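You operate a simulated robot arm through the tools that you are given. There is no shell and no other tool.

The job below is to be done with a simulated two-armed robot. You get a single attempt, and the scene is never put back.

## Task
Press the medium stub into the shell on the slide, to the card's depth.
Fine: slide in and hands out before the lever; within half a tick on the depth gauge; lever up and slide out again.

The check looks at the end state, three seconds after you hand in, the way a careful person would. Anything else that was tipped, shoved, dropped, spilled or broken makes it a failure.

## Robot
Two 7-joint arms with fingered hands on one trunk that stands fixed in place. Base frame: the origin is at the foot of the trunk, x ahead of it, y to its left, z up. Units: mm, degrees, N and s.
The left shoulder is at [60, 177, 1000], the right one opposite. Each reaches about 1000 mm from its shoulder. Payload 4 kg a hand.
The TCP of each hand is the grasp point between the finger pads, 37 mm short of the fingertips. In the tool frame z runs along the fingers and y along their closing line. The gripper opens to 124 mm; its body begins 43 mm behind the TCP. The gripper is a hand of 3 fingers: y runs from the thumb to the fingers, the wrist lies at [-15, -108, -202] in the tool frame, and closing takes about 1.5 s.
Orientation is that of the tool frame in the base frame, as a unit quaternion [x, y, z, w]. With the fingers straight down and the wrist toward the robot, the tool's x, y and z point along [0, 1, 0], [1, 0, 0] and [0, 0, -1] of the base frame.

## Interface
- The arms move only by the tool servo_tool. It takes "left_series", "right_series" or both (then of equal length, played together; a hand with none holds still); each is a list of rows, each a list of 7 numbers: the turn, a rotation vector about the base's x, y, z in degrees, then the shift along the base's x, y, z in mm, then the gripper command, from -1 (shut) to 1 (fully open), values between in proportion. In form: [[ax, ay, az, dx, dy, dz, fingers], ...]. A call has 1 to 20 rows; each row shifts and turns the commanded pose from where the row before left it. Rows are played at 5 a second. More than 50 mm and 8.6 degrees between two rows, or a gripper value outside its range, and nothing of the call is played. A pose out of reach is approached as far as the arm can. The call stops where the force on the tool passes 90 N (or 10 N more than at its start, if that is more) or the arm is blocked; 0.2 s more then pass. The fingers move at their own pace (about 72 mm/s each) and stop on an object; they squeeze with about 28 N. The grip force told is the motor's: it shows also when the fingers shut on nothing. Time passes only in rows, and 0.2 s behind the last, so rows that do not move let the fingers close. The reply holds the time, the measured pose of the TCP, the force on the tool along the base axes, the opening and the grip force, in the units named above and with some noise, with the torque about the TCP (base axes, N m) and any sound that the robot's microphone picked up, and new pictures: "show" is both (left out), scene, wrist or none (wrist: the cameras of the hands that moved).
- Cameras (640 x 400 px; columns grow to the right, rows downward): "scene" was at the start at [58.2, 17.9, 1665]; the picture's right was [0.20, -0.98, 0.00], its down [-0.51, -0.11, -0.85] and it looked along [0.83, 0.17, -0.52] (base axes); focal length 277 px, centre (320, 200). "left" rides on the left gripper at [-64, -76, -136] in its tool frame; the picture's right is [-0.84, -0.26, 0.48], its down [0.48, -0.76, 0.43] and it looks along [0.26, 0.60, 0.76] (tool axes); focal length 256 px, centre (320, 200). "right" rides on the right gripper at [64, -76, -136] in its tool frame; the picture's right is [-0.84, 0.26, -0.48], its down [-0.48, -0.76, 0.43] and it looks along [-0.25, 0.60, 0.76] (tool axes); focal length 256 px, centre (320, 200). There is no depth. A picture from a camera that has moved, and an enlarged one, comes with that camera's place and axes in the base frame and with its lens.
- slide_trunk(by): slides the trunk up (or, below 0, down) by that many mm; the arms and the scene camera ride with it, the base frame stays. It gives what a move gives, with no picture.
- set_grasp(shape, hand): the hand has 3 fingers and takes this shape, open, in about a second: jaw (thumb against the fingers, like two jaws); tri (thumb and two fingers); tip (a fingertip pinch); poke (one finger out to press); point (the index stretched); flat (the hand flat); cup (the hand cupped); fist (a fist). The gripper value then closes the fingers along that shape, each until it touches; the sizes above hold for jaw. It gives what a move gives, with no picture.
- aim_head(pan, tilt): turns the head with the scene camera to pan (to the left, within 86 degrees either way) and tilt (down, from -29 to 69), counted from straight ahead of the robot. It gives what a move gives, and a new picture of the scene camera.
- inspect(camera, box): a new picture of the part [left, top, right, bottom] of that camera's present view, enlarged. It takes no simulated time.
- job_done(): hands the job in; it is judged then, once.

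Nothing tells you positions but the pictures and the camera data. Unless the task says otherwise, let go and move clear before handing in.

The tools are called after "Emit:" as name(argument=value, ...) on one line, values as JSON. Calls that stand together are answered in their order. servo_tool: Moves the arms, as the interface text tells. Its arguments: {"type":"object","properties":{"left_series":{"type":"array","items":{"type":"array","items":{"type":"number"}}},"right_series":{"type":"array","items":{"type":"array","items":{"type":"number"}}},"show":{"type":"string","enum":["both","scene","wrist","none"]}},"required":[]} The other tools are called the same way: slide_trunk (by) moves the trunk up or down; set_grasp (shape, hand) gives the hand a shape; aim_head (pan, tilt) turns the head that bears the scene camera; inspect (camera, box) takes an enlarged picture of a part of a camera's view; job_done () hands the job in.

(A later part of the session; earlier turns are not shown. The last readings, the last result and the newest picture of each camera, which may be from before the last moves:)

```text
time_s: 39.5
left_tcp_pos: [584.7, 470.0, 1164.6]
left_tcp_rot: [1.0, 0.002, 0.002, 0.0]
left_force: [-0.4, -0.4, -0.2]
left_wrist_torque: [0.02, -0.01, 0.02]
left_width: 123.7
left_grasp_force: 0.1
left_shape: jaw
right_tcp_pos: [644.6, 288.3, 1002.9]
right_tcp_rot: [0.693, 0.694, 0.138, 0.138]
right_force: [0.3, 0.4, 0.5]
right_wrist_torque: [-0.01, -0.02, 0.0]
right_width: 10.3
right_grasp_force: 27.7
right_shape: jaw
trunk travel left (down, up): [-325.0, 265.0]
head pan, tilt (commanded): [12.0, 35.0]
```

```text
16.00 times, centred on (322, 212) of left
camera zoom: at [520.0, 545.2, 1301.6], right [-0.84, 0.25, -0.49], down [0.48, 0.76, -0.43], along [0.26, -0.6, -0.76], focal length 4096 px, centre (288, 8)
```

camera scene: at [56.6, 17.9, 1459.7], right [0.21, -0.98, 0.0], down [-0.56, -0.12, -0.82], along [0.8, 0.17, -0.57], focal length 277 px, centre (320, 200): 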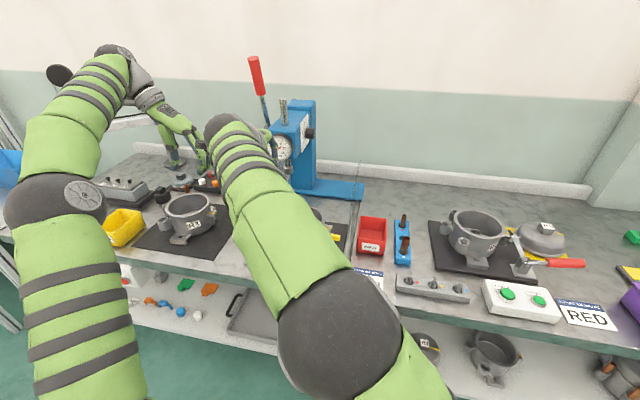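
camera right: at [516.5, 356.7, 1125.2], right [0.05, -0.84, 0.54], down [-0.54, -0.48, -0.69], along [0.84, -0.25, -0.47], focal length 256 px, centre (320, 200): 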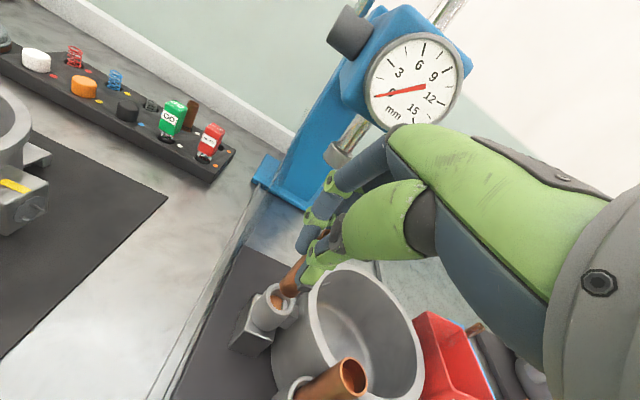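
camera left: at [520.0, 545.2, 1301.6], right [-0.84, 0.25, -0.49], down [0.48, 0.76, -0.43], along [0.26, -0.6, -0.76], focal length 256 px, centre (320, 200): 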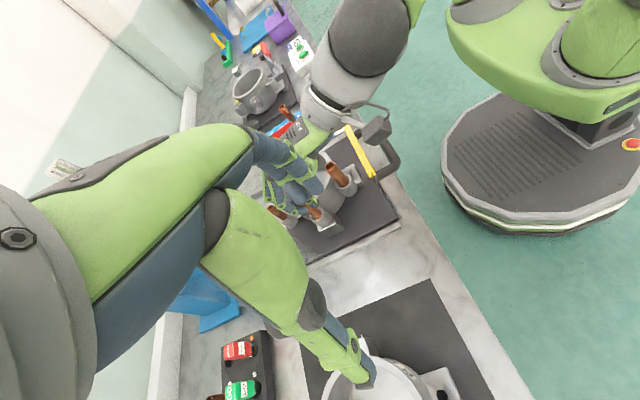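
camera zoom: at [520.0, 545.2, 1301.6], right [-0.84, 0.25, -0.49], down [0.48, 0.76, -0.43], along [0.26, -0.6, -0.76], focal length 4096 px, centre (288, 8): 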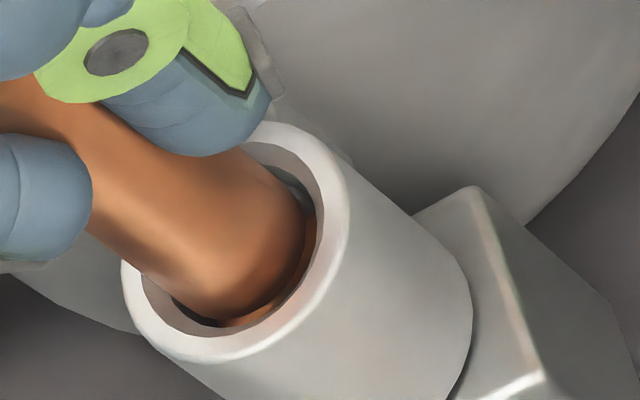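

The stub bottom now sits centred in the bore mouth from both sides with no force. I'll keep lowering gently.

Emit:
servo_tool(right_series=[[0, 0, 0, 0, 0, -1.5, -1], [0, 0, 0, 0, 0, -1.5, -1], [0, 0, 0, 0, 0, 0, -1], [0, 0, 0, 0, 0, 0, -1]], show="none")

Emit:
inspect(camera="right", box=[245, 260, 317, 320])

Emit:
inspect(camera="left", box=[310, 200, 334, 224])

```text
time_s: 40.5
left_tcp_pos: [584.2, 469.6, 1165.3]
left_tcp_rot: [1.0, 0.001, 0.002, -0.001]
left_force: [-0.2, -0.6, 0.0]
left_wrist_torque: [0.01, -0.05, -0.01]
left_width: 123.5
left_grasp_force: 0.1
left_shape: jaw
right_tcp_pos: [644.3, 289.1, 1000.7]
right_tcp_rot: [0.694, 0.694, 0.137, 0.138]
right_force: [0.3, 0.3, -0.4]
right_wrist_torque: [-0.01, 0.0, 0.02]
right_width: 10.2
right_grasp_force: 28.2
right_shape: jaw
trunk travel left (down, up): [-325.0, 265.0]
head pan, tilt (commanded): [12.0, 35.0]
```

```text
6.67 times, centred on (281, 290) of right
camera zoom: at [522.0, 354.1, 1097.5], right [0.05, -0.84, 0.54], down [-0.54, -0.48, -0.69], along [0.84, -0.25, -0.47], focal length 1707 px, centre (580, -400)
```

zoom: 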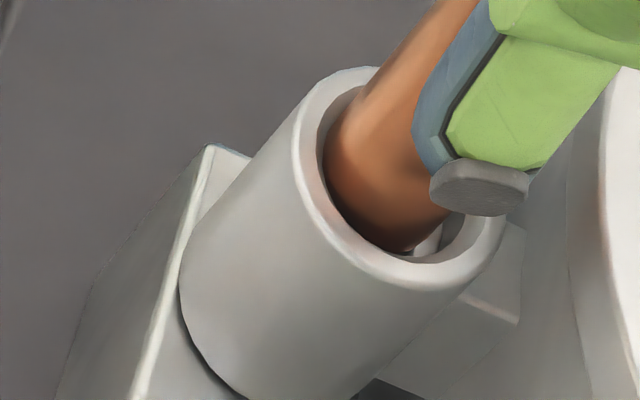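

```text
16.00 times, centred on (322, 212) of left
camera zoom: at [520.0, 545.2, 1301.6], right [-0.84, 0.25, -0.49], down [0.48, 0.76, -0.43], along [0.26, -0.6, -0.76], focal length 4096 px, centre (288, 8)
```

zoom: 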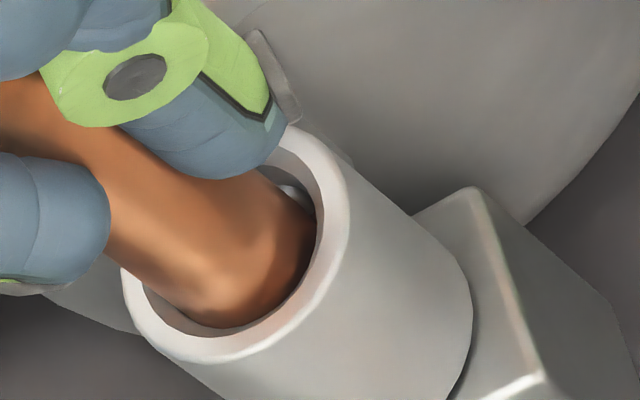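

The near rim is starting to hide the stub's bottom edge, so it's entering. A small correction of (+0.9, −0.6) mm, then lower further.

Emit:
servo_tool(right_series=[[0, 0, 0, 0.9, -0.6, 0, -1], [0, 0, 0, 0, 0, -1.2, -1], [0, 0, 0, 0, 0, -1.2, -1], [0, 0, 0, 0, 0, 0, -1], [0, 0, 0, 0, 0, 0, -1]], show="none")

Emit:
inspect(camera="right", box=[245, 260, 317, 320])

Emit:
inspect(camera="left", box=[310, 200, 334, 224])

```text
time_s: 41.7
left_tcp_pos: [585.0, 468.6, 1165.0]
left_tcp_rot: [1.0, 0.002, 0.002, -0.001]
left_force: [-0.2, -0.2, 1.6]
left_wrist_torque: [0.04, 0.0, -0.02]
left_width: 123.8
left_grasp_force: 0.1
left_shape: jaw
right_tcp_pos: [644.9, 288.3, 998.3]
right_tcp_rot: [0.693, 0.694, 0.139, 0.139]
right_force: [-0.2, -0.4, -1.3]
right_wrist_torque: [0.0, 0.03, 0.01]
right_width: 10.0
right_grasp_force: 28.3
right_shape: jaw
trunk travel left (down, up): [-325.0, 265.0]
head pan, tilt (commanded): [12.0, 35.0]
```

```text
6.67 times, centred on (281, 290) of right
camera zoom: at [522.2, 353.6, 1095.3], right [0.05, -0.84, 0.54], down [-0.54, -0.48, -0.69], along [0.84, -0.25, -0.47], focal length 1707 px, centre (580, -400)
```

zoom: 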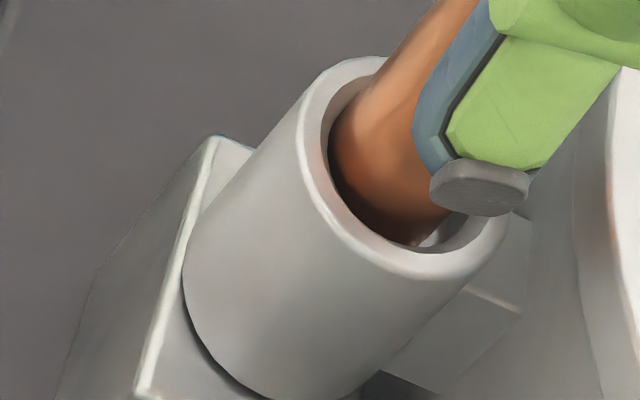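

```text
16.00 times, centred on (322, 212) of left
camera zoom: at [520.0, 545.2, 1301.6], right [-0.84, 0.25, -0.49], down [0.48, 0.76, -0.43], along [0.26, -0.6, -0.76], focal length 4096 px, centre (288, 8)
```

zoom: 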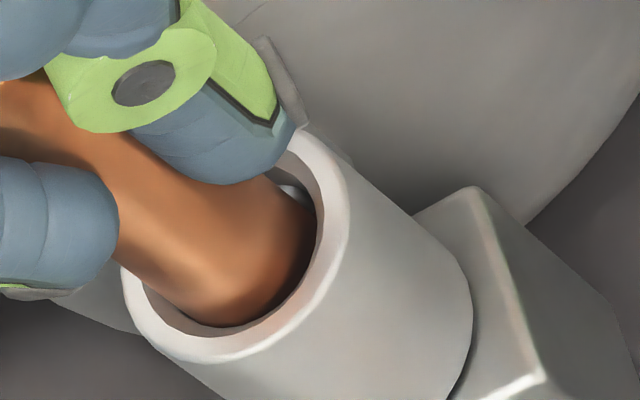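

It's entering freely with no side force. I'll lower further in 2 mm steps and watch for the seat contact.

Emit:
servo_tool(right_series=[[0, 0, 0, 0, 0, -1.5, -1], [0, 0, 0, 0, 0, -1.5, -1], [0, 0, 0, 0, 0, 0, -1], [0, 0, 0, 0, 0, 0, -1]], show="none")

Emit:
inspect(camera="left", box=[305, 192, 345, 232])

Emit:
inspect(camera="right", box=[245, 260, 317, 320])

```text
time_s: 42.7
left_tcp_pos: [585.4, 468.5, 1165.5]
left_tcp_rot: [1.0, 0.002, 0.003, 0.0]
left_force: [0.9, 0.3, -0.4]
left_wrist_torque: [0.0, 0.05, -0.03]
left_width: 123.5
left_grasp_force: 0.0
left_shape: jaw
right_tcp_pos: [644.8, 287.7, 995.3]
right_tcp_rot: [0.693, 0.694, 0.138, 0.138]
right_force: [-0.2, -0.9, -0.8]
right_wrist_torque: [0.0, 0.0, 0.02]
right_width: 10.2
right_grasp_force: 28.1
right_shape: jaw
trunk travel left (down, up): [-325.0, 265.0]
head pan, tilt (commanded): [12.0, 35.0]
```

```text
10.00 times, centred on (325, 212) of left
camera zoom: at [520.0, 545.2, 1301.6], right [-0.84, 0.25, -0.49], down [0.48, 0.76, -0.43], along [0.26, -0.6, -0.76], focal length 2560 px, centre (270, 80)
```

zoom: 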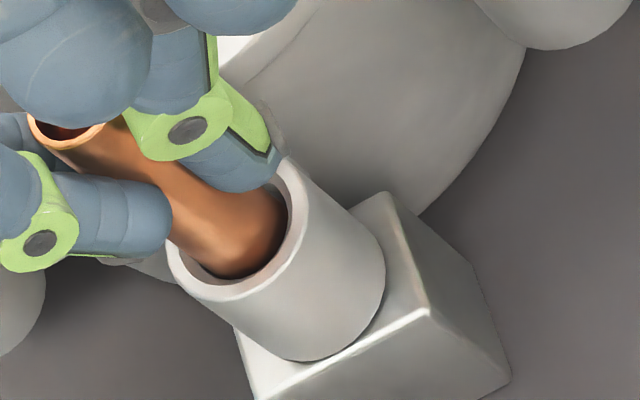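

```text
6.67 times, centred on (281, 290) of right
camera zoom: at [521.9, 353.3, 1093.0], right [0.05, -0.84, 0.54], down [-0.54, -0.48, -0.69], along [0.84, -0.25, -0.47], focal length 1707 px, centre (580, -400)
```

zoom: 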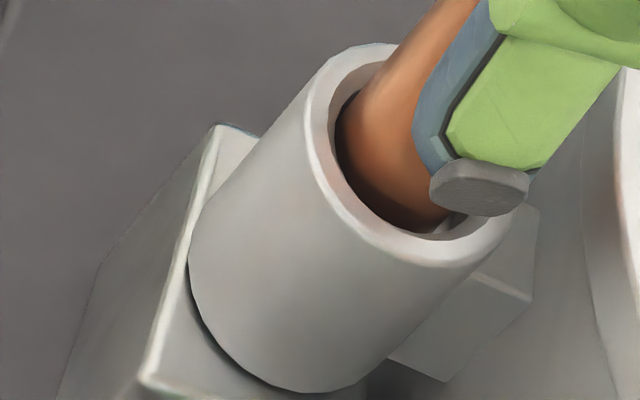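

Still free and about 7–8 mm into the bore, with the thumb tip nearing the boss rim. I'll lower 2 mm more and check.

Emit:
servo_tool(right_series=[[0, 0, 0, 0, 0, -1, -1], [0, 0, 0, 0, 0, -1, -1], [0, 0, 0, 0, 0, 0, -1], [0, 0, 0, 0, 0, 0, -1]], show="none")

Emit:
inspect(camera="right", box=[245, 250, 325, 320])

Emit:
inspect(camera="left", box=[290, 170, 350, 230])

```text
time_s: 43.7
left_tcp_pos: [584.1, 468.9, 1164.2]
left_tcp_rot: [1.0, 0.002, 0.003, 0.0]
left_force: [0.3, -0.1, 0.4]
left_wrist_torque: [-0.02, -0.01, -0.01]
left_width: 123.6
left_grasp_force: 0.1
left_shape: jaw
right_tcp_pos: [644.4, 289.0, 993.1]
right_tcp_rot: [0.693, 0.694, 0.138, 0.137]
right_force: [-0.4, 1.2, 2.3]
right_wrist_torque: [0.04, 0.0, -0.03]
right_width: 10.1
right_grasp_force: 28.5
right_shape: jaw
trunk travel left (down, up): [-325.0, 265.0]
head pan, tilt (commanded): [12.0, 35.0]
```

```text
5.71 times, centred on (285, 285) of right
camera zoom: at [521.7, 353.4, 1090.8], right [0.05, -0.84, 0.54], down [-0.54, -0.48, -0.69], along [0.84, -0.25, -0.47], focal length 1463 px, centre (520, -286)
```

zoom: 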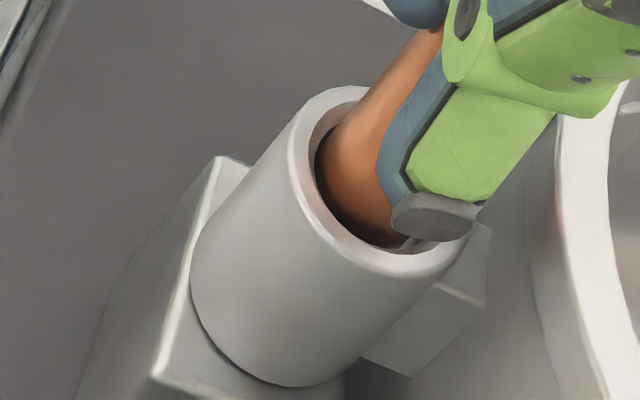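

```text
6.67 times, centred on (320, 200) of left
camera zoom: at [519.8, 545.1, 1301.7], right [-0.84, 0.25, -0.49], down [0.48, 0.76, -0.43], along [0.26, -0.6, -0.76], focal length 1707 px, centre (320, 200)
```

zoom: 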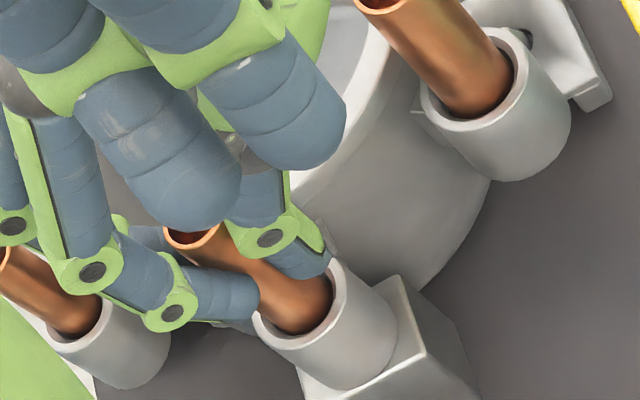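

A slight upward force (2 N) may be the seat. I'll go 1 mm lower to confirm.

Emit:
servo_tool(right_series=[[0, 0, 0, 0, 0, -1, -1], [0, 0, 0, 0, 0, 0, -1], [0, 0, 0, 0, 0, 0, -1]], show="none")

Emit:
inspect(camera="right", box=[245, 250, 325, 320])

```text
time_s: 44.5
left_tcp_pos: [584.1, 468.1, 1166.2]
left_tcp_rot: [1.0, 0.002, 0.003, -0.001]
left_force: [0.6, -0.1, 1.3]
left_wrist_torque: [-0.03, -0.05, 0.01]
left_width: 123.5
left_grasp_force: 0.0
left_shape: jaw
right_tcp_pos: [643.1, 288.8, 991.3]
right_tcp_rot: [0.693, 0.694, 0.139, 0.139]
right_force: [0.7, 0.7, 9.3]
right_wrist_torque: [0.05, -0.14, -0.02]
right_width: 9.4
right_grasp_force: 28.3
right_shape: jaw
trunk travel left (down, up): [-325.0, 265.0]
head pan, tilt (commanded): [12.0, 35.0]
```

```text
5.71 times, centred on (285, 285) of right
camera zoom: at [521.0, 353.1, 1090.0], right [0.05, -0.84, 0.54], down [-0.53, -0.48, -0.69], along [0.84, -0.25, -0.47], focal length 1463 px, centre (520, -286)
```

zoom: 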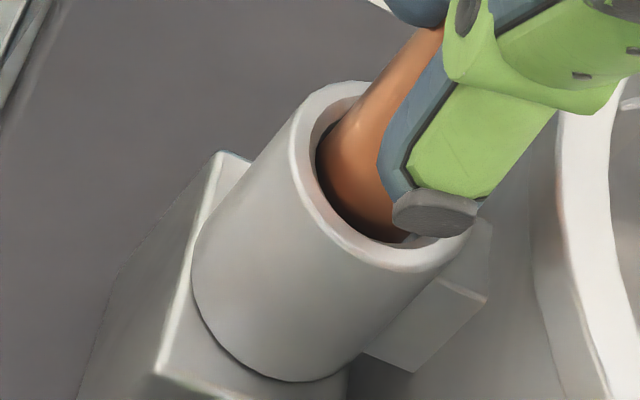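

The force of 9 N acts at the stub's axis, so the stub is seated in the bore at about 10 mm. I'll relieve the push, open the fingers a little and check that it stands.

Emit:
servo_tool(right_series=[[0, 0, 0, 0, 0, 0.8, -1], [0, 0, 0, 0, 0, 0, -0.7], [0, 0, 0, 0, 0, 0, -0.6], [0, 0, 0, 0, 0, 0, -0.5], [0, 0, 0, 0, 0, 0, -0.45], [0, 0, 0, 0, 0, 0, -0.45]], show="none")

Emit:
inspect(camera="right", box=[235, 220, 345, 320])

Emit:
inspect(camera="left", box=[290, 170, 350, 230])

```text
time_s: 45.9
left_tcp_pos: [585.1, 470.1, 1165.2]
left_tcp_rot: [1.0, 0.001, 0.002, 0.0]
left_force: [-0.4, -0.5, 0.6]
left_wrist_torque: [0.02, 0.0, 0.02]
left_width: 123.3
left_grasp_force: 0.1
left_shape: jaw
right_tcp_pos: [643.3, 289.3, 992.7]
right_tcp_rot: [0.693, 0.694, 0.138, 0.138]
right_force: [-0.1, 0.4, 0.2]
right_wrist_torque: [-0.01, -0.01, 0.02]
right_width: 33.8
right_grasp_force: 0.1
right_shape: jaw
trunk travel left (down, up): [-325.0, 265.0]
head pan, tilt (commanded): [12.0, 35.0]
```

```text
4.00 times, centred on (290, 270) of right
camera zoom: at [521.8, 353.4, 1090.0], right [0.05, -0.84, 0.54], down [-0.54, -0.48, -0.69], along [0.84, -0.25, -0.47], focal length 1024 px, centre (440, -80)
```

zoom: 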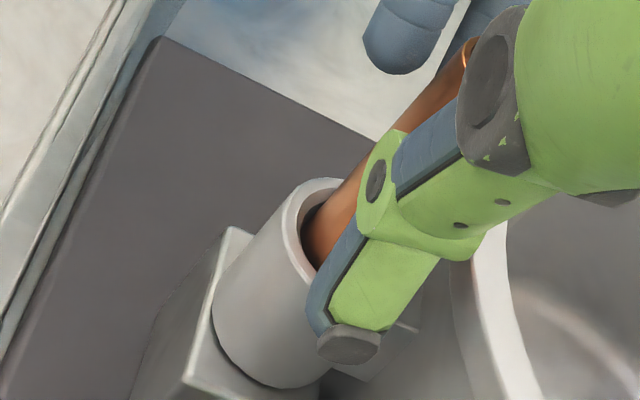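

```text
6.67 times, centred on (320, 200) of left
camera zoom: at [519.9, 545.2, 1301.6], right [-0.84, 0.25, -0.49], down [0.48, 0.76, -0.43], along [0.26, -0.6, -0.76], focal length 1707 px, centre (320, 200)
```

zoom: 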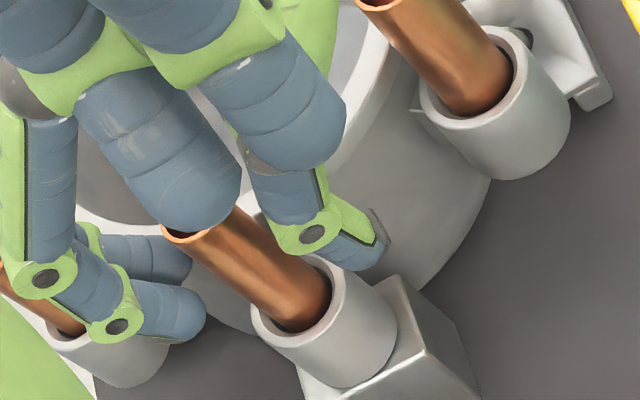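

The stub stands on its own in the boss. I'll lift the hand straight up and clear.

Emit:
servo_tool(right_series=[[0, 0, 0, 0, 0, 8, -0.4], [0, 0, 0, 0, 0, 12, -0.4], [0, 0, 0, 0, 0, 25, -0.4], [0, 0, 0, 0, 0, 35, -0.4], [0, 0, 0, 0, 0, 40, -0.4], [0, 0, 0, 0, 0, 30, -0.4], [0, 0, 0, 0, 0, 0, -0.4]], show="both")

Emit:
inspect(camera="left", box=[270, 150, 390, 250])

Emit:
inspect(camera="right", box=[180, 240, 380, 400])

```text
time_s: 47.5
left_tcp_pos: [584.5, 469.5, 1165.2]
left_tcp_rot: [1.0, 0.002, 0.002, 0.0]
left_force: [1.1, 0.7, -0.4]
left_wrist_torque: [-0.01, 0.02, 0.0]
left_width: 123.8
left_grasp_force: 0.2
left_shape: jaw
right_tcp_pos: [643.5, 287.3, 1139.9]
right_tcp_rot: [0.694, 0.693, 0.138, 0.139]
right_force: [-0.1, 0.7, -0.4]
right_wrist_torque: [-0.01, 0.0, 0.01]
right_width: 36.7
right_grasp_force: 0.1
right_shape: jaw
trunk travel left (down, up): [-325.0, 265.0]
head pan, tilt (commanded): [12.0, 35.0]
camera scene: at [56.6, 18.0, 1459.7], right [0.21, -0.98, 0.0], down [-0.56, -0.12, -0.82], along [0.8, 0.17, -0.57], focal length 277 px, centre (320, 200)
camera right: at [521.3, 351.0, 1238.2], right [0.05, -0.84, 0.54], down [-0.54, -0.48, -0.69], along [0.84, -0.25, -0.47], focal length 256 px, centre (320, 200)
```

scene: 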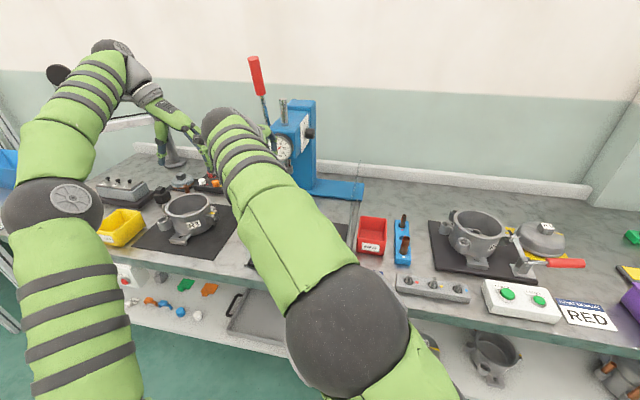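
right: 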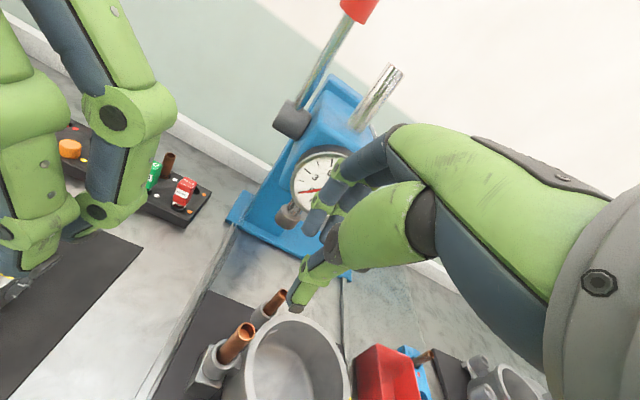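

```text
4.00 times, centred on (330, 200) of left
camera zoom: at [519.9, 545.2, 1301.6], right [-0.84, 0.25, -0.49], down [0.48, 0.76, -0.43], along [0.26, -0.6, -0.76], focal length 1024 px, centre (280, 200)
```

zoom: 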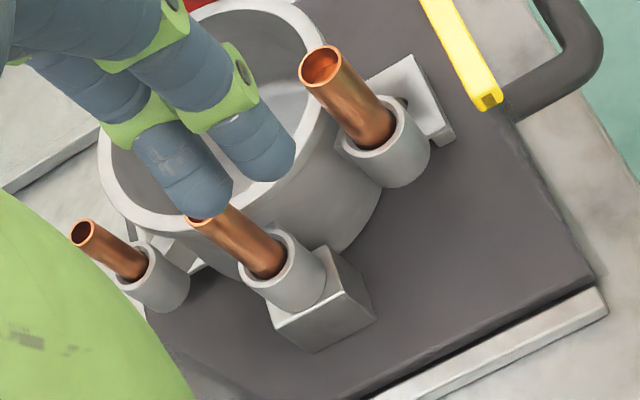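

```text
2.50 times, centred on (280, 320) of right
camera zoom: at [521.3, 351.0, 1238.2], right [0.05, -0.84, 0.54], down [-0.54, -0.48, -0.69], along [0.84, -0.25, -0.47], focal length 640 px, centre (420, -100)
```

zoom: 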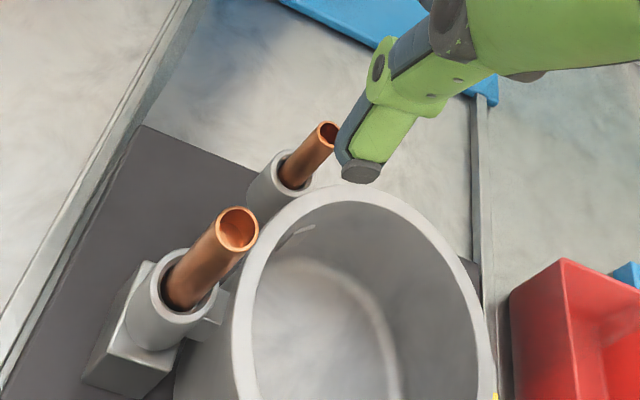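

The medium stub stands in the middle boss beside the other two. Next is the slide handle, so I'll move the right hand back out of the head camera's view and examine the handle and shield.

Emit:
servo_tool(right_series=[[0, 0, 0, -20, -35, 10, 0], [0, 0, 0, -20, -40, 0, 0], [0, 0, 0, -20, -40, 0, 0], [0, 0, 0, -20, -40, 0, 0], [0, 0, 0, -20, -40, 0, 0], [0, 0, 0, -20, -40, 0, 0], [0, 0, 0, -20, -40, 0, 0], [0, 0, 0, -10, -40, 0, 0], [0, 0, 0, 0, 0, 0, 0]], show="both")

Emit:
inspect(camera="scene", box=[230, 200, 350, 290])

Emit:
inspect(camera="left", box=[300, 90, 420, 230])

```text
time_s: 49.5
left_tcp_pos: [585.0, 468.7, 1165.6]
left_tcp_rot: [1.0, 0.001, 0.004, 0.0]
left_force: [-0.1, 0.5, -0.7]
left_wrist_torque: [0.02, 0.01, 0.01]
left_width: 123.5
left_grasp_force: 0.0
left_shape: jaw
right_tcp_pos: [492.2, -26.6, 1151.0]
right_tcp_rot: [0.693, 0.694, 0.138, 0.137]
right_force: [0.3, -0.1, 0.2]
right_wrist_torque: [0.01, -0.01, -0.02]
right_width: 61.4
right_grasp_force: 0.0
right_shape: jaw
trunk travel left (down, up): [-325.0, 265.0]
head pan, tilt (commanded): [12.0, 35.0]
camera scene: at [56.7, 17.9, 1459.7], right [0.21, -0.98, 0.0], down [-0.56, -0.12, -0.82], along [0.8, 0.17, -0.57], focal length 277 px, centre (320, 200)
camera right: at [369.8, 37.8, 1249.6], right [0.05, -0.84, 0.54], down [-0.54, -0.48, -0.69], along [0.84, -0.25, -0.47], focal length 256 px, centre (320, 200)
```

scene: 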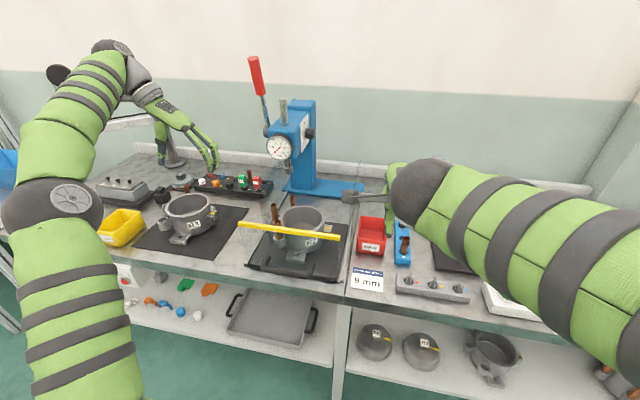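
right: 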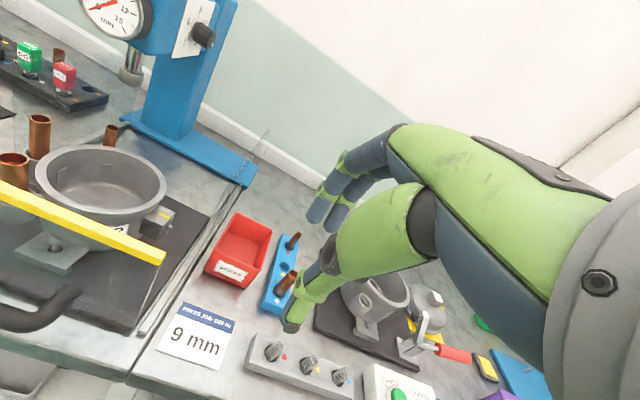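

```text
4.44 times, centred on (290, 245) of scene
camera zoom: at [56.7, 17.9, 1459.7], right [0.21, -0.98, 0.0], down [-0.56, -0.12, -0.82], along [0.8, 0.17, -0.57], focal length 1231 px, centre (453, 0)
```

zoom: 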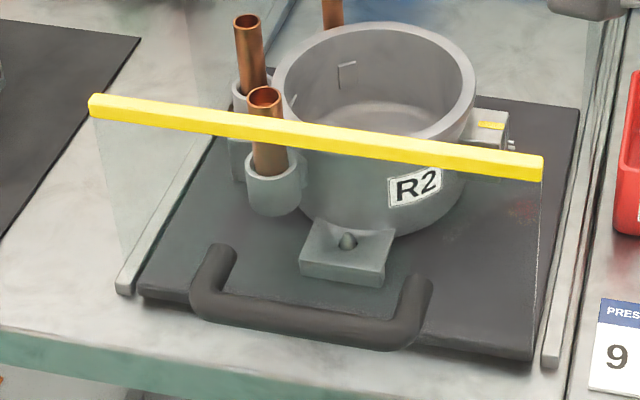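

```text
2.86 times, centred on (360, 160) of left
camera zoom: at [520.0, 545.1, 1301.6], right [-0.84, 0.25, -0.49], down [0.48, 0.76, -0.43], along [0.26, -0.6, -0.76], focal length 731 px, centre (206, 314)
```

zoom: 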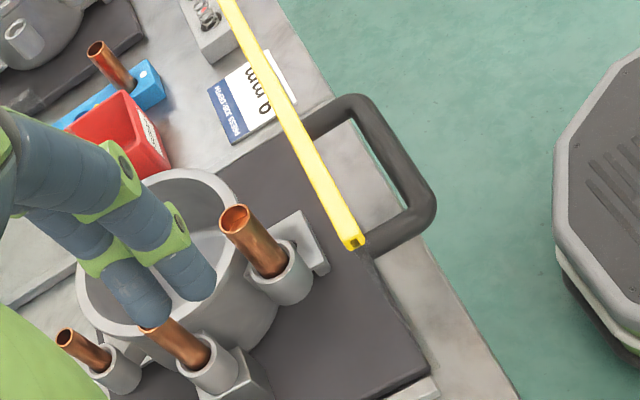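

The handle crossbar runs along y from 140 to 254 at x≈491, z≈919, with a gap of about 34 mm to the shield at x≈534. I'll tilt the right hand to 35°, so its fingers can slip behind the bar with the thumb in front, and bring it above the handle.

Emit:
servo_tool(right_series=[[0, -6.25, 0, -10, 35, 0, -0.32], [0, -6.25, 0, -10, 35, 0, -0.32], [0, 0, 0, -10, 40, 0, -0.32], [0, 0, 0, -10, 40, 0, -0.32], [0, 0, 0, 0, 40, -20, -0.32], [0, 0, 0, 0, 34, -30, -0.32], [0, 0, 0, 0, 0, 0, -0.32]], show="both")

Emit:
inspect(camera="left", box=[300, 60, 460, 220])

Emit:
inspect(camera="right", box=[180, 160, 420, 400])

```text
time_s: 50.5
left_tcp_pos: [585.0, 468.4, 1164.1]
left_tcp_rot: [1.0, 0.002, 0.003, 0.0]
left_force: [0.0, -1.0, 0.8]
left_wrist_torque: [0.0, 0.04, -0.03]
left_width: 123.9
left_grasp_force: 0.0
left_shape: jaw
right_tcp_pos: [465.3, 93.6, 1161.3]
right_tcp_rot: [0.694, 0.671, 0.231, 0.123]
right_force: [-0.1, -0.6, -0.9]
right_wrist_torque: [0.03, -0.01, 0.04]
right_width: 42.6
right_grasp_force: 0.1
right_shape: jaw
trunk travel left (down, up): [-325.0, 265.0]
head pan, tilt (commanded): [12.0, 35.0]
stopped in row 5 (right hand): the arm was blocked; the commanded pose is now the measured one
camera scene: at [56.7, 17.5, 1459.7], right [0.21, -0.98, 0.0], down [-0.56, -0.12, -0.82], along [0.8, 0.17, -0.57], focal length 277 px, centre (320, 200)
camera right: at [332.3, 144.4, 1252.9], right [0.0, -0.91, 0.41], down [-0.45, -0.36, -0.82], along [0.89, -0.19, -0.41], focal length 256 px, centre (320, 200)
```

scene: 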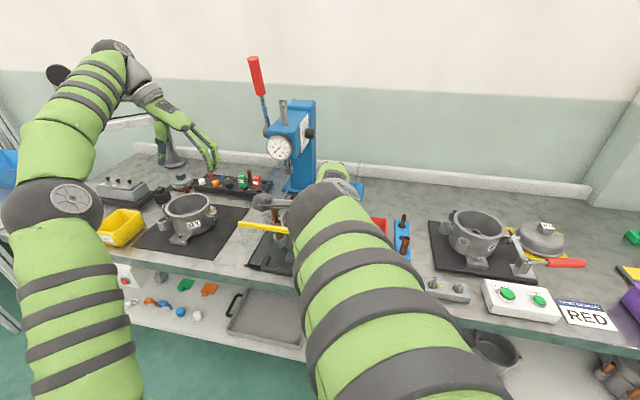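
right: 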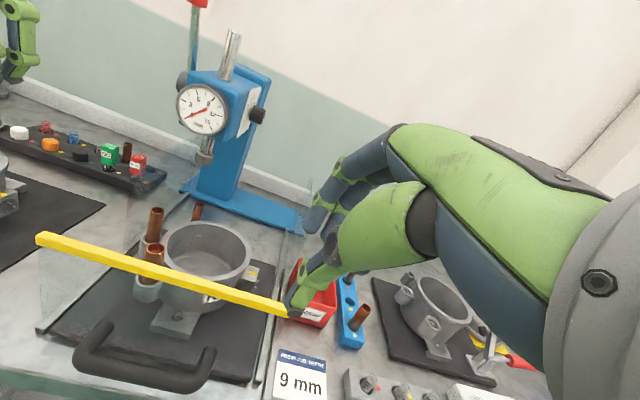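

```text
2.50 times, centred on (380, 140) of left
camera zoom: at [520.1, 544.7, 1301.7], right [-0.84, 0.25, -0.49], down [0.48, 0.76, -0.43], along [0.26, -0.6, -0.76], focal length 640 px, centre (170, 350)
```

zoom: 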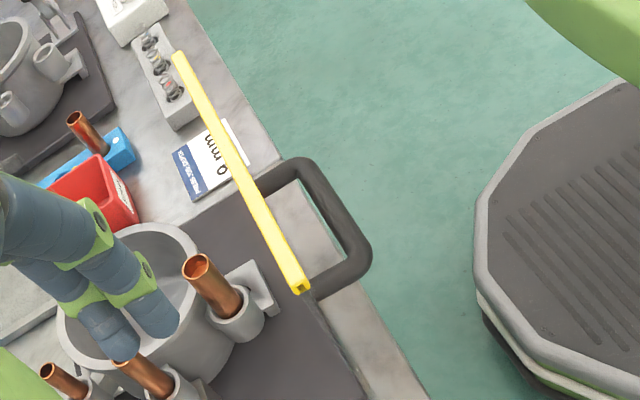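

```text
1.67 times, centred on (300, 280) of right
camera zoom: at [332.3, 144.4, 1252.9], right [0.0, -0.91, 0.41], down [-0.45, -0.36, -0.82], along [0.89, -0.19, -0.41], focal length 427 px, centre (353, 67)
```

zoom: 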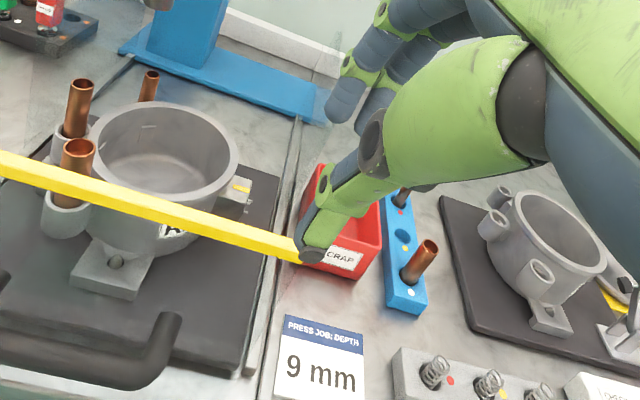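

The right arm hit a joint limit in that 35° pose, without touching anything. I'll turn the hand to point straight down with the wrist to the right, which is comfortable for this arm, and use a single stretched finger to push and hook the handle instead.

Emit:
servo_tool(right_series=[[-2.48, 1.32, 7.46, 0, 0, 0, 0], [-2.48, 1.32, 7.46, 0, 0, 0, 0], [-2.48, 1.32, 7.46, 0, 0, 0, 0], [-2.48, 1.32, 7.46, 0, 0, 0, 0], [-2.48, 1.32, 7.46, 0, 0, 0, 0], [-2.48, 1.32, 7.46, 0, 0, 0, 0], [-2.48, 1.32, 7.46, 0, 0, 0, 0], [-2.48, 1.32, 7.46, 0, 0, 0, 0], [-2.48, 1.32, 7.46, 0, 0, 0, 0], [-2.48, 1.32, 7.46, 0, 0, 0, 0], [-2.48, 1.32, 7.46, 0, 0, 0, 0], [-2.48, 1.32, 7.46, 0, 0, 0, 0]], show="none")

Emit:
set_grasp(hand="right", shape="point")

Emit:
aim_head(pan=10, tilt=38)

Emit:
inspect(camera="left", box=[260, 40, 460, 220])

Emit:
inspect(camera="right", box=[0, 0, 640, 400])

```text
time_s: 53.1
left_tcp_pos: [584.6, 468.7, 1165.8]
left_tcp_rot: [1.0, 0.002, 0.002, 0.0]
left_force: [0.0, -0.3, 0.1]
left_wrist_torque: [0.0, -0.02, -0.05]
left_width: 123.9
left_grasp_force: 0.1
left_shape: jaw
right_tcp_pos: [465.8, 94.3, 1161.4]
right_tcp_rot: [0.0, 1.0, 0.001, 0.0]
right_force: [-0.3, 0.2, 0.0]
right_wrist_torque: [0.01, 0.0, -0.02]
right_width: 61.8
right_grasp_force: 0.0
right_shape: jaw
trunk travel left (down, up): [-325.0, 265.0]
head pan, tilt (commanded): [12.0, 35.0]
```

```text
time_s: 54.0
left_tcp_pos: [584.5, 468.2, 1165.9]
left_tcp_rot: [1.0, 0.002, 0.003, 0.001]
left_force: [0.3, 0.5, 0.3]
left_wrist_torque: [0.0, 0.0, 0.01]
left_width: 123.5
left_grasp_force: 0.0
left_shape: jaw
right_tcp_pos: [465.1, 95.1, 1161.3]
right_tcp_rot: [0.001, 1.0, 0.001, 0.001]
right_force: [-0.3, 0.1, -0.8]
right_wrist_torque: [0.0, -0.04, -0.01]
right_width: 118.1
right_grasp_force: 0.1
right_shape: point
trunk travel left (down, up): [-325.0, 265.0]
head pan, tilt (commanded): [12.0, 35.0]
```

```text
time_s: 54.7
left_tcp_pos: [585.4, 468.9, 1164.5]
left_tcp_rot: [1.0, 0.001, 0.003, 0.0]
left_force: [0.8, 0.4, 0.2]
left_wrist_torque: [0.02, 0.0, 0.02]
left_width: 123.8
left_grasp_force: 0.0
left_shape: jaw
right_tcp_pos: [465.5, 96.1, 1160.3]
right_tcp_rot: [0.0, 1.0, 0.001, 0.0]
right_force: [0.6, 0.8, -0.1]
right_wrist_torque: [-0.03, -0.05, 0.02]
right_width: 118.2
right_grasp_force: 0.1
right_shape: point
trunk travel left (down, up): [-325.0, 265.0]
head pan, tilt (commanded): [10.0, 38.0]
camera scene: at [55.5, 14.6, 1455.2], right [0.17, -0.98, 0.0], down [-0.61, -0.11, -0.79], along [0.78, 0.14, -0.62], focal length 277 px, centre (320, 200)
```

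scene: 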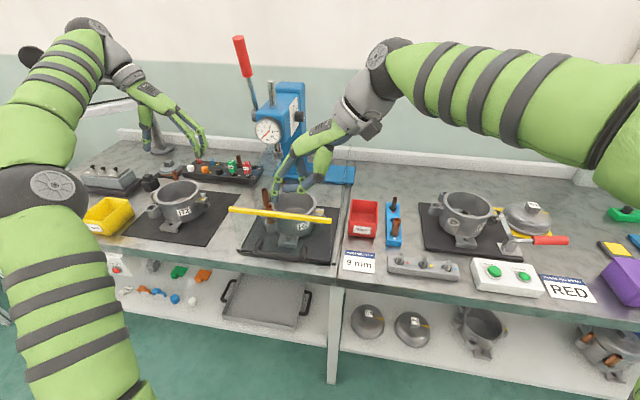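

```text
2.22 times, centred on (360, 130) of left
camera zoom: at [520.0, 545.1, 1301.6], right [-0.84, 0.25, -0.49], down [0.48, 0.76, -0.43], along [0.26, -0.6, -0.76], focal length 569 px, centre (231, 356)
```

zoom: 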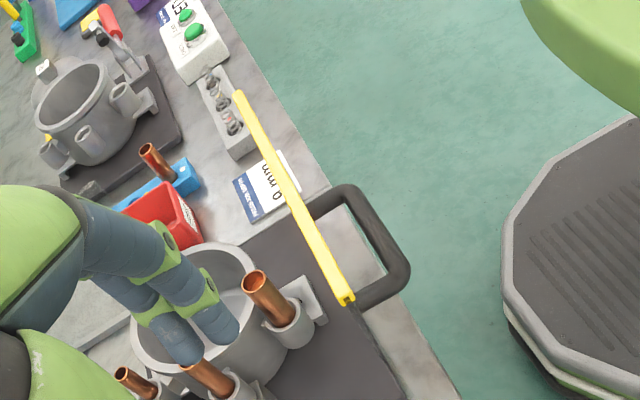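

```text
1.00 times, centred on (320, 200) of right (not enlarged: the box is as wide or as high as the picture)
camera zoom: at [400.8, 19.9, 1297.5], right [0.84, 0.25, 0.48], down [0.48, -0.76, -0.44], along [0.26, 0.6, -0.76], focal length 256 px, centre (320, 200)
```

zoom: 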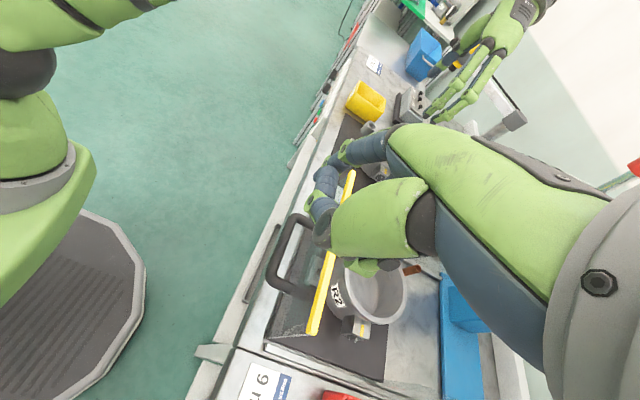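

The arm is comfortable in this pose. I'll look at how the pointing finger sits.

Emit:
inspect(camera="scene", box=[225, 100, 385, 260])

Emit:
inspect(camera="right", box=[230, 120, 430, 340])

```text
2.50 times, centred on (305, 180) of scene
camera zoom: at [55.5, 14.6, 1455.2], right [0.17, -0.98, 0.0], down [-0.61, -0.11, -0.79], along [0.78, 0.14, -0.62], focal length 692 px, centre (358, 250)
```

zoom: 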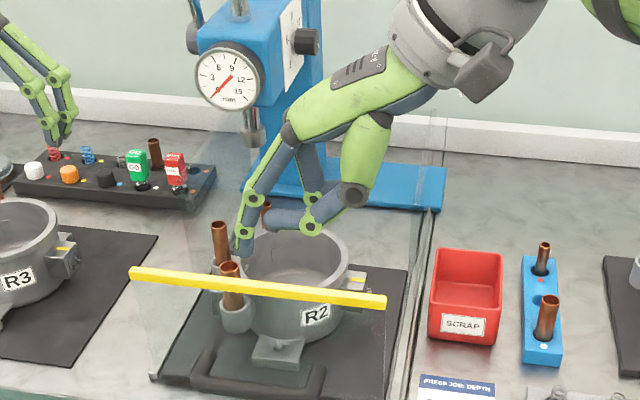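

```text
1.82 times, centred on (330, 230) of right
camera zoom: at [400.8, 19.9, 1297.5], right [0.84, 0.25, 0.48], down [0.48, -0.76, -0.44], along [0.26, 0.6, -0.76], focal length 465 px, centre (302, 146)
```

zoom: 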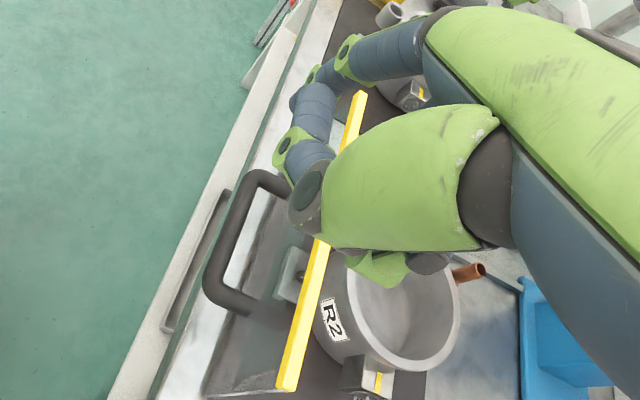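

I'll push with the closed fingers from the front: close the jaw, come down in front of the crossbar at its middle height, and check before pushing.

Emit:
set_grasp(hand="right", shape="jaw")

Emit:
servo_tool(right_series=[[0, 0, 0, -20, 30, 0, -1], [0, 0, 0, -20, 35, 0, -1], [0, 0, 0, 0, 37, -30, -1], [0, 0, 0, 0, 0, -45, -1], [0, 0, 0, 0, 0, -45, -1], [0, 0, 0, 0, 0, -45, -1], [0, 0, 0, 0, 0, -20, -1], [0, 0, 0, 0, 0, 0, -1]], show="both")

Emit:
inspect(camera="scene", box=[200, 170, 360, 330])

Emit:
inspect(camera="left", box=[300, 60, 460, 220])

```text
time_s: 55.6
left_tcp_pos: [583.9, 468.8, 1164.5]
left_tcp_rot: [1.0, 0.002, 0.003, 0.0]
left_force: [-0.8, 0.4, 0.0]
left_wrist_torque: [0.01, 0.0, 0.0]
left_width: 123.7
left_grasp_force: 0.1
left_shape: jaw
right_tcp_pos: [464.7, 93.8, 1160.9]
right_tcp_rot: [0.0, 1.0, 0.001, 0.001]
right_force: [1.3, 0.2, 0.5]
right_wrist_torque: [0.0, -0.02, 0.02]
right_width: 123.6
right_grasp_force: 0.1
right_shape: jaw
trunk travel left (down, up): [-325.0, 265.0]
head pan, tilt (commanded): [10.0, 38.0]
```

```text
time_s: 57.4
left_tcp_pos: [583.7, 469.9, 1166.1]
left_tcp_rot: [1.0, 0.002, 0.003, 0.001]
left_force: [-0.1, -0.1, 0.1]
left_wrist_torque: [-0.02, 0.0, 0.01]
left_width: 123.7
left_grasp_force: 0.1
left_shape: jaw
right_tcp_pos: [423.0, 196.4, 978.9]
right_tcp_rot: [0.0, 1.0, 0.001, 0.0]
right_force: [0.0, 0.4, -0.5]
right_wrist_torque: [0.02, -0.02, -0.02]
right_width: 0.2
right_grasp_force: 27.8
right_shape: jaw
trunk travel left (down, up): [-325.0, 265.0]
head pan, tilt (commanded): [10.0, 38.0]
camera scene: at [55.5, 14.7, 1455.2], right [0.17, -0.98, 0.0], down [-0.61, -0.11, -0.79], along [0.78, 0.14, -0.62], focal length 277 px, centre (320, 200)
camera right: at [359.6, 120.6, 1113.6], right [0.84, 0.26, 0.48], down [0.48, -0.76, -0.44], along [0.25, 0.6, -0.76], focal length 256 px, centre (320, 200)
```

scene: 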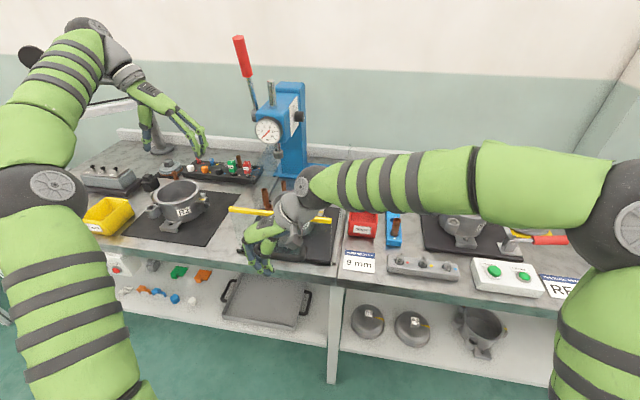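
right: 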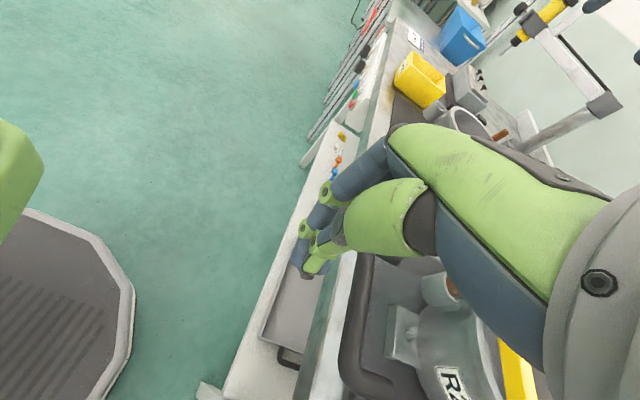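

```text
2.50 times, centred on (280, 250) of scene
camera zoom: at [55.5, 14.7, 1455.2], right [0.17, -0.98, 0.0], down [-0.61, -0.11, -0.79], along [0.78, 0.14, -0.62], focal length 692 px, centre (420, 75)
```

zoom: 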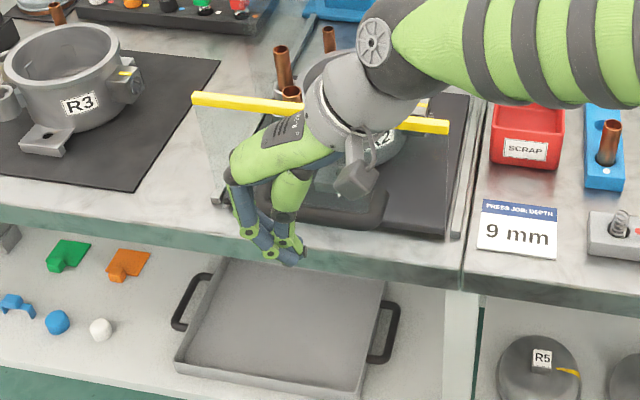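

```text
2.50 times, centred on (380, 140) of left
camera zoom: at [520.0, 545.1, 1301.6], right [-0.84, 0.25, -0.49], down [0.48, 0.76, -0.43], along [0.26, -0.6, -0.76], focal length 640 px, centre (170, 350)
```

zoom: 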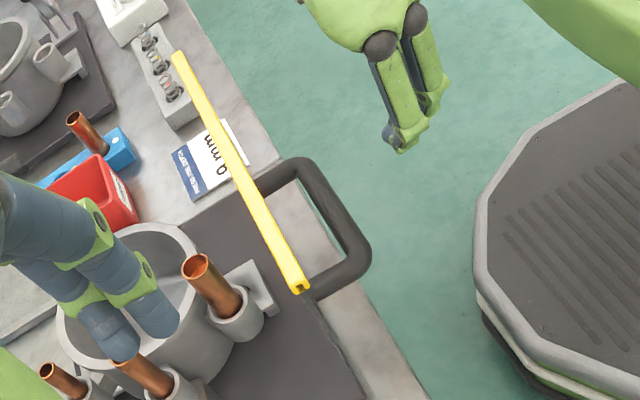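

The closed hand is in front of the handle. I'll lower to the crossbar's height and creep forward to contact.

Emit:
servo_tool(right_series=[[0, 0, 0, 0, 0, -20, -1], [0, 0, 0, 0, 0, -19, -1], [0, 0, 0, 10, 0, 0, -1], [0, 0, 0, 10, 0, 0, -1], [0, 0, 0, 0, 0, 0, -1]], show="none")

Emit:
inspect(camera="left", box=[340, 90, 440, 190])

Emit:
inspect(camera="scene", box=[230, 200, 330, 290])

Emit:
inspect(camera="right", box=[250, 160, 450, 400])

```text
time_s: 58.6
left_tcp_pos: [583.6, 467.2, 1165.6]
left_tcp_rot: [1.0, 0.001, 0.002, 0.0]
left_force: [0.5, -0.2, -0.7]
left_wrist_torque: [-0.02, 0.0, -0.04]
left_width: 123.8
left_grasp_force: 0.1
left_shape: jaw
right_tcp_pos: [445.0, 196.5, 937.0]
right_tcp_rot: [0.0, 1.0, 0.001, 0.0]
right_force: [-0.5, -0.5, 0.6]
right_wrist_torque: [0.02, 0.02, 0.01]
right_width: 0.1
right_grasp_force: 28.2
right_shape: jaw
trunk travel left (down, up): [-325.0, 265.0]
head pan, tilt (commanded): [10.0, 38.0]
```

```text
4.00 times, centred on (390, 140) of left
camera zoom: at [520.0, 545.1, 1301.6], right [-0.84, 0.25, -0.49], down [0.48, 0.76, -0.43], along [0.26, -0.6, -0.76], focal length 1024 px, centre (40, 440)
```

zoom: 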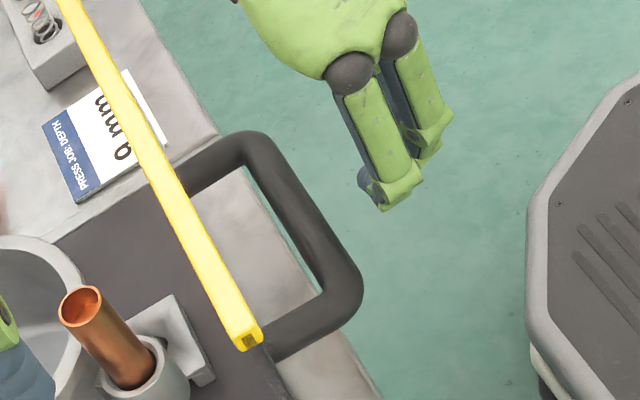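

```text
4.44 times, centred on (280, 245) of scene
camera zoom: at [55.5, 14.6, 1455.2], right [0.17, -0.98, 0.0], down [-0.61, -0.11, -0.79], along [0.78, 0.14, -0.62], focal length 1231 px, centre (498, 0)
```

zoom: 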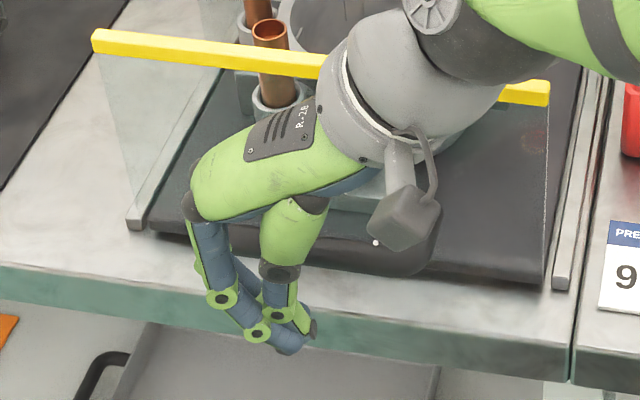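

```text
1.67 times, centred on (350, 280) of right
camera zoom: at [381.3, 120.4, 1072.8], right [0.84, 0.26, 0.48], down [0.48, -0.76, -0.44], along [0.25, 0.6, -0.76], focal length 427 px, centre (270, 67)
```

zoom: 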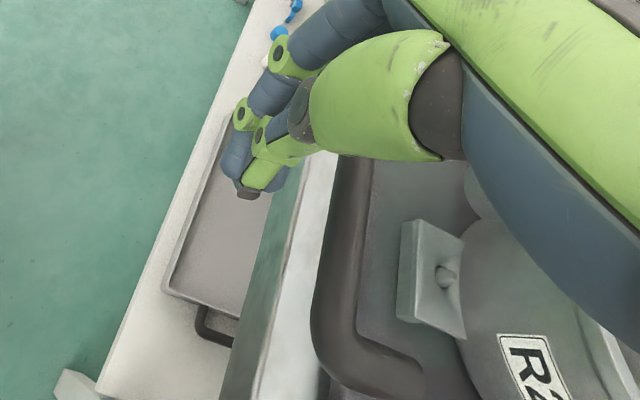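

There is still a gap of a few centimetres to the crossbar. I'll keep creeping forward until I feel contact.

Emit:
servo_tool(right_series=[[0, 0, 0, 8, 0, 0, -1], [0, 0, 0, 8, 0, 0, -1], [0, 0, 0, 0, 0, 0, -1]], show="none")

Emit:
inspect(camera="left", box=[340, 90, 440, 190])

```text
time_s: 59.4
left_tcp_pos: [584.7, 470.1, 1164.9]
left_tcp_rot: [1.0, 0.002, 0.003, 0.0]
left_force: [-0.1, 0.1, 0.1]
left_wrist_torque: [0.02, -0.02, 0.01]
left_width: 123.9
left_grasp_force: 0.0
left_shape: jaw
right_tcp_pos: [460.5, 196.4, 937.4]
right_tcp_rot: [0.0, 1.0, 0.001, -0.001]
right_force: [1.1, 0.1, -0.5]
right_wrist_torque: [0.02, -0.01, 0.02]
right_width: 0.1
right_grasp_force: 28.5
right_shape: jaw
trunk travel left (down, up): [-325.0, 265.0]
head pan, tilt (commanded): [10.0, 38.0]
```

```text
4.00 times, centred on (390, 140) of left
camera zoom: at [520.0, 545.1, 1301.6], right [-0.84, 0.25, -0.49], down [0.48, 0.76, -0.43], along [0.26, -0.6, -0.76], focal length 1024 px, centre (40, 440)
```

zoom: 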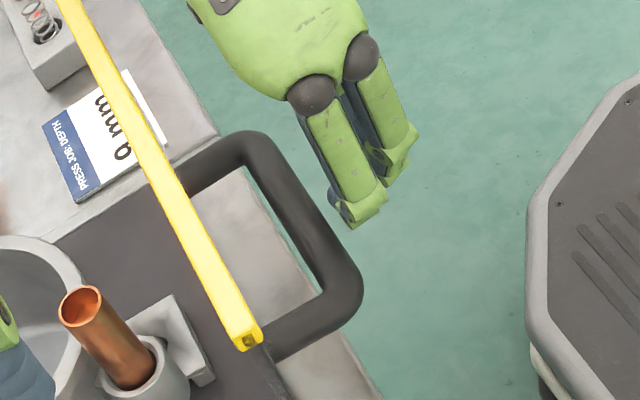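

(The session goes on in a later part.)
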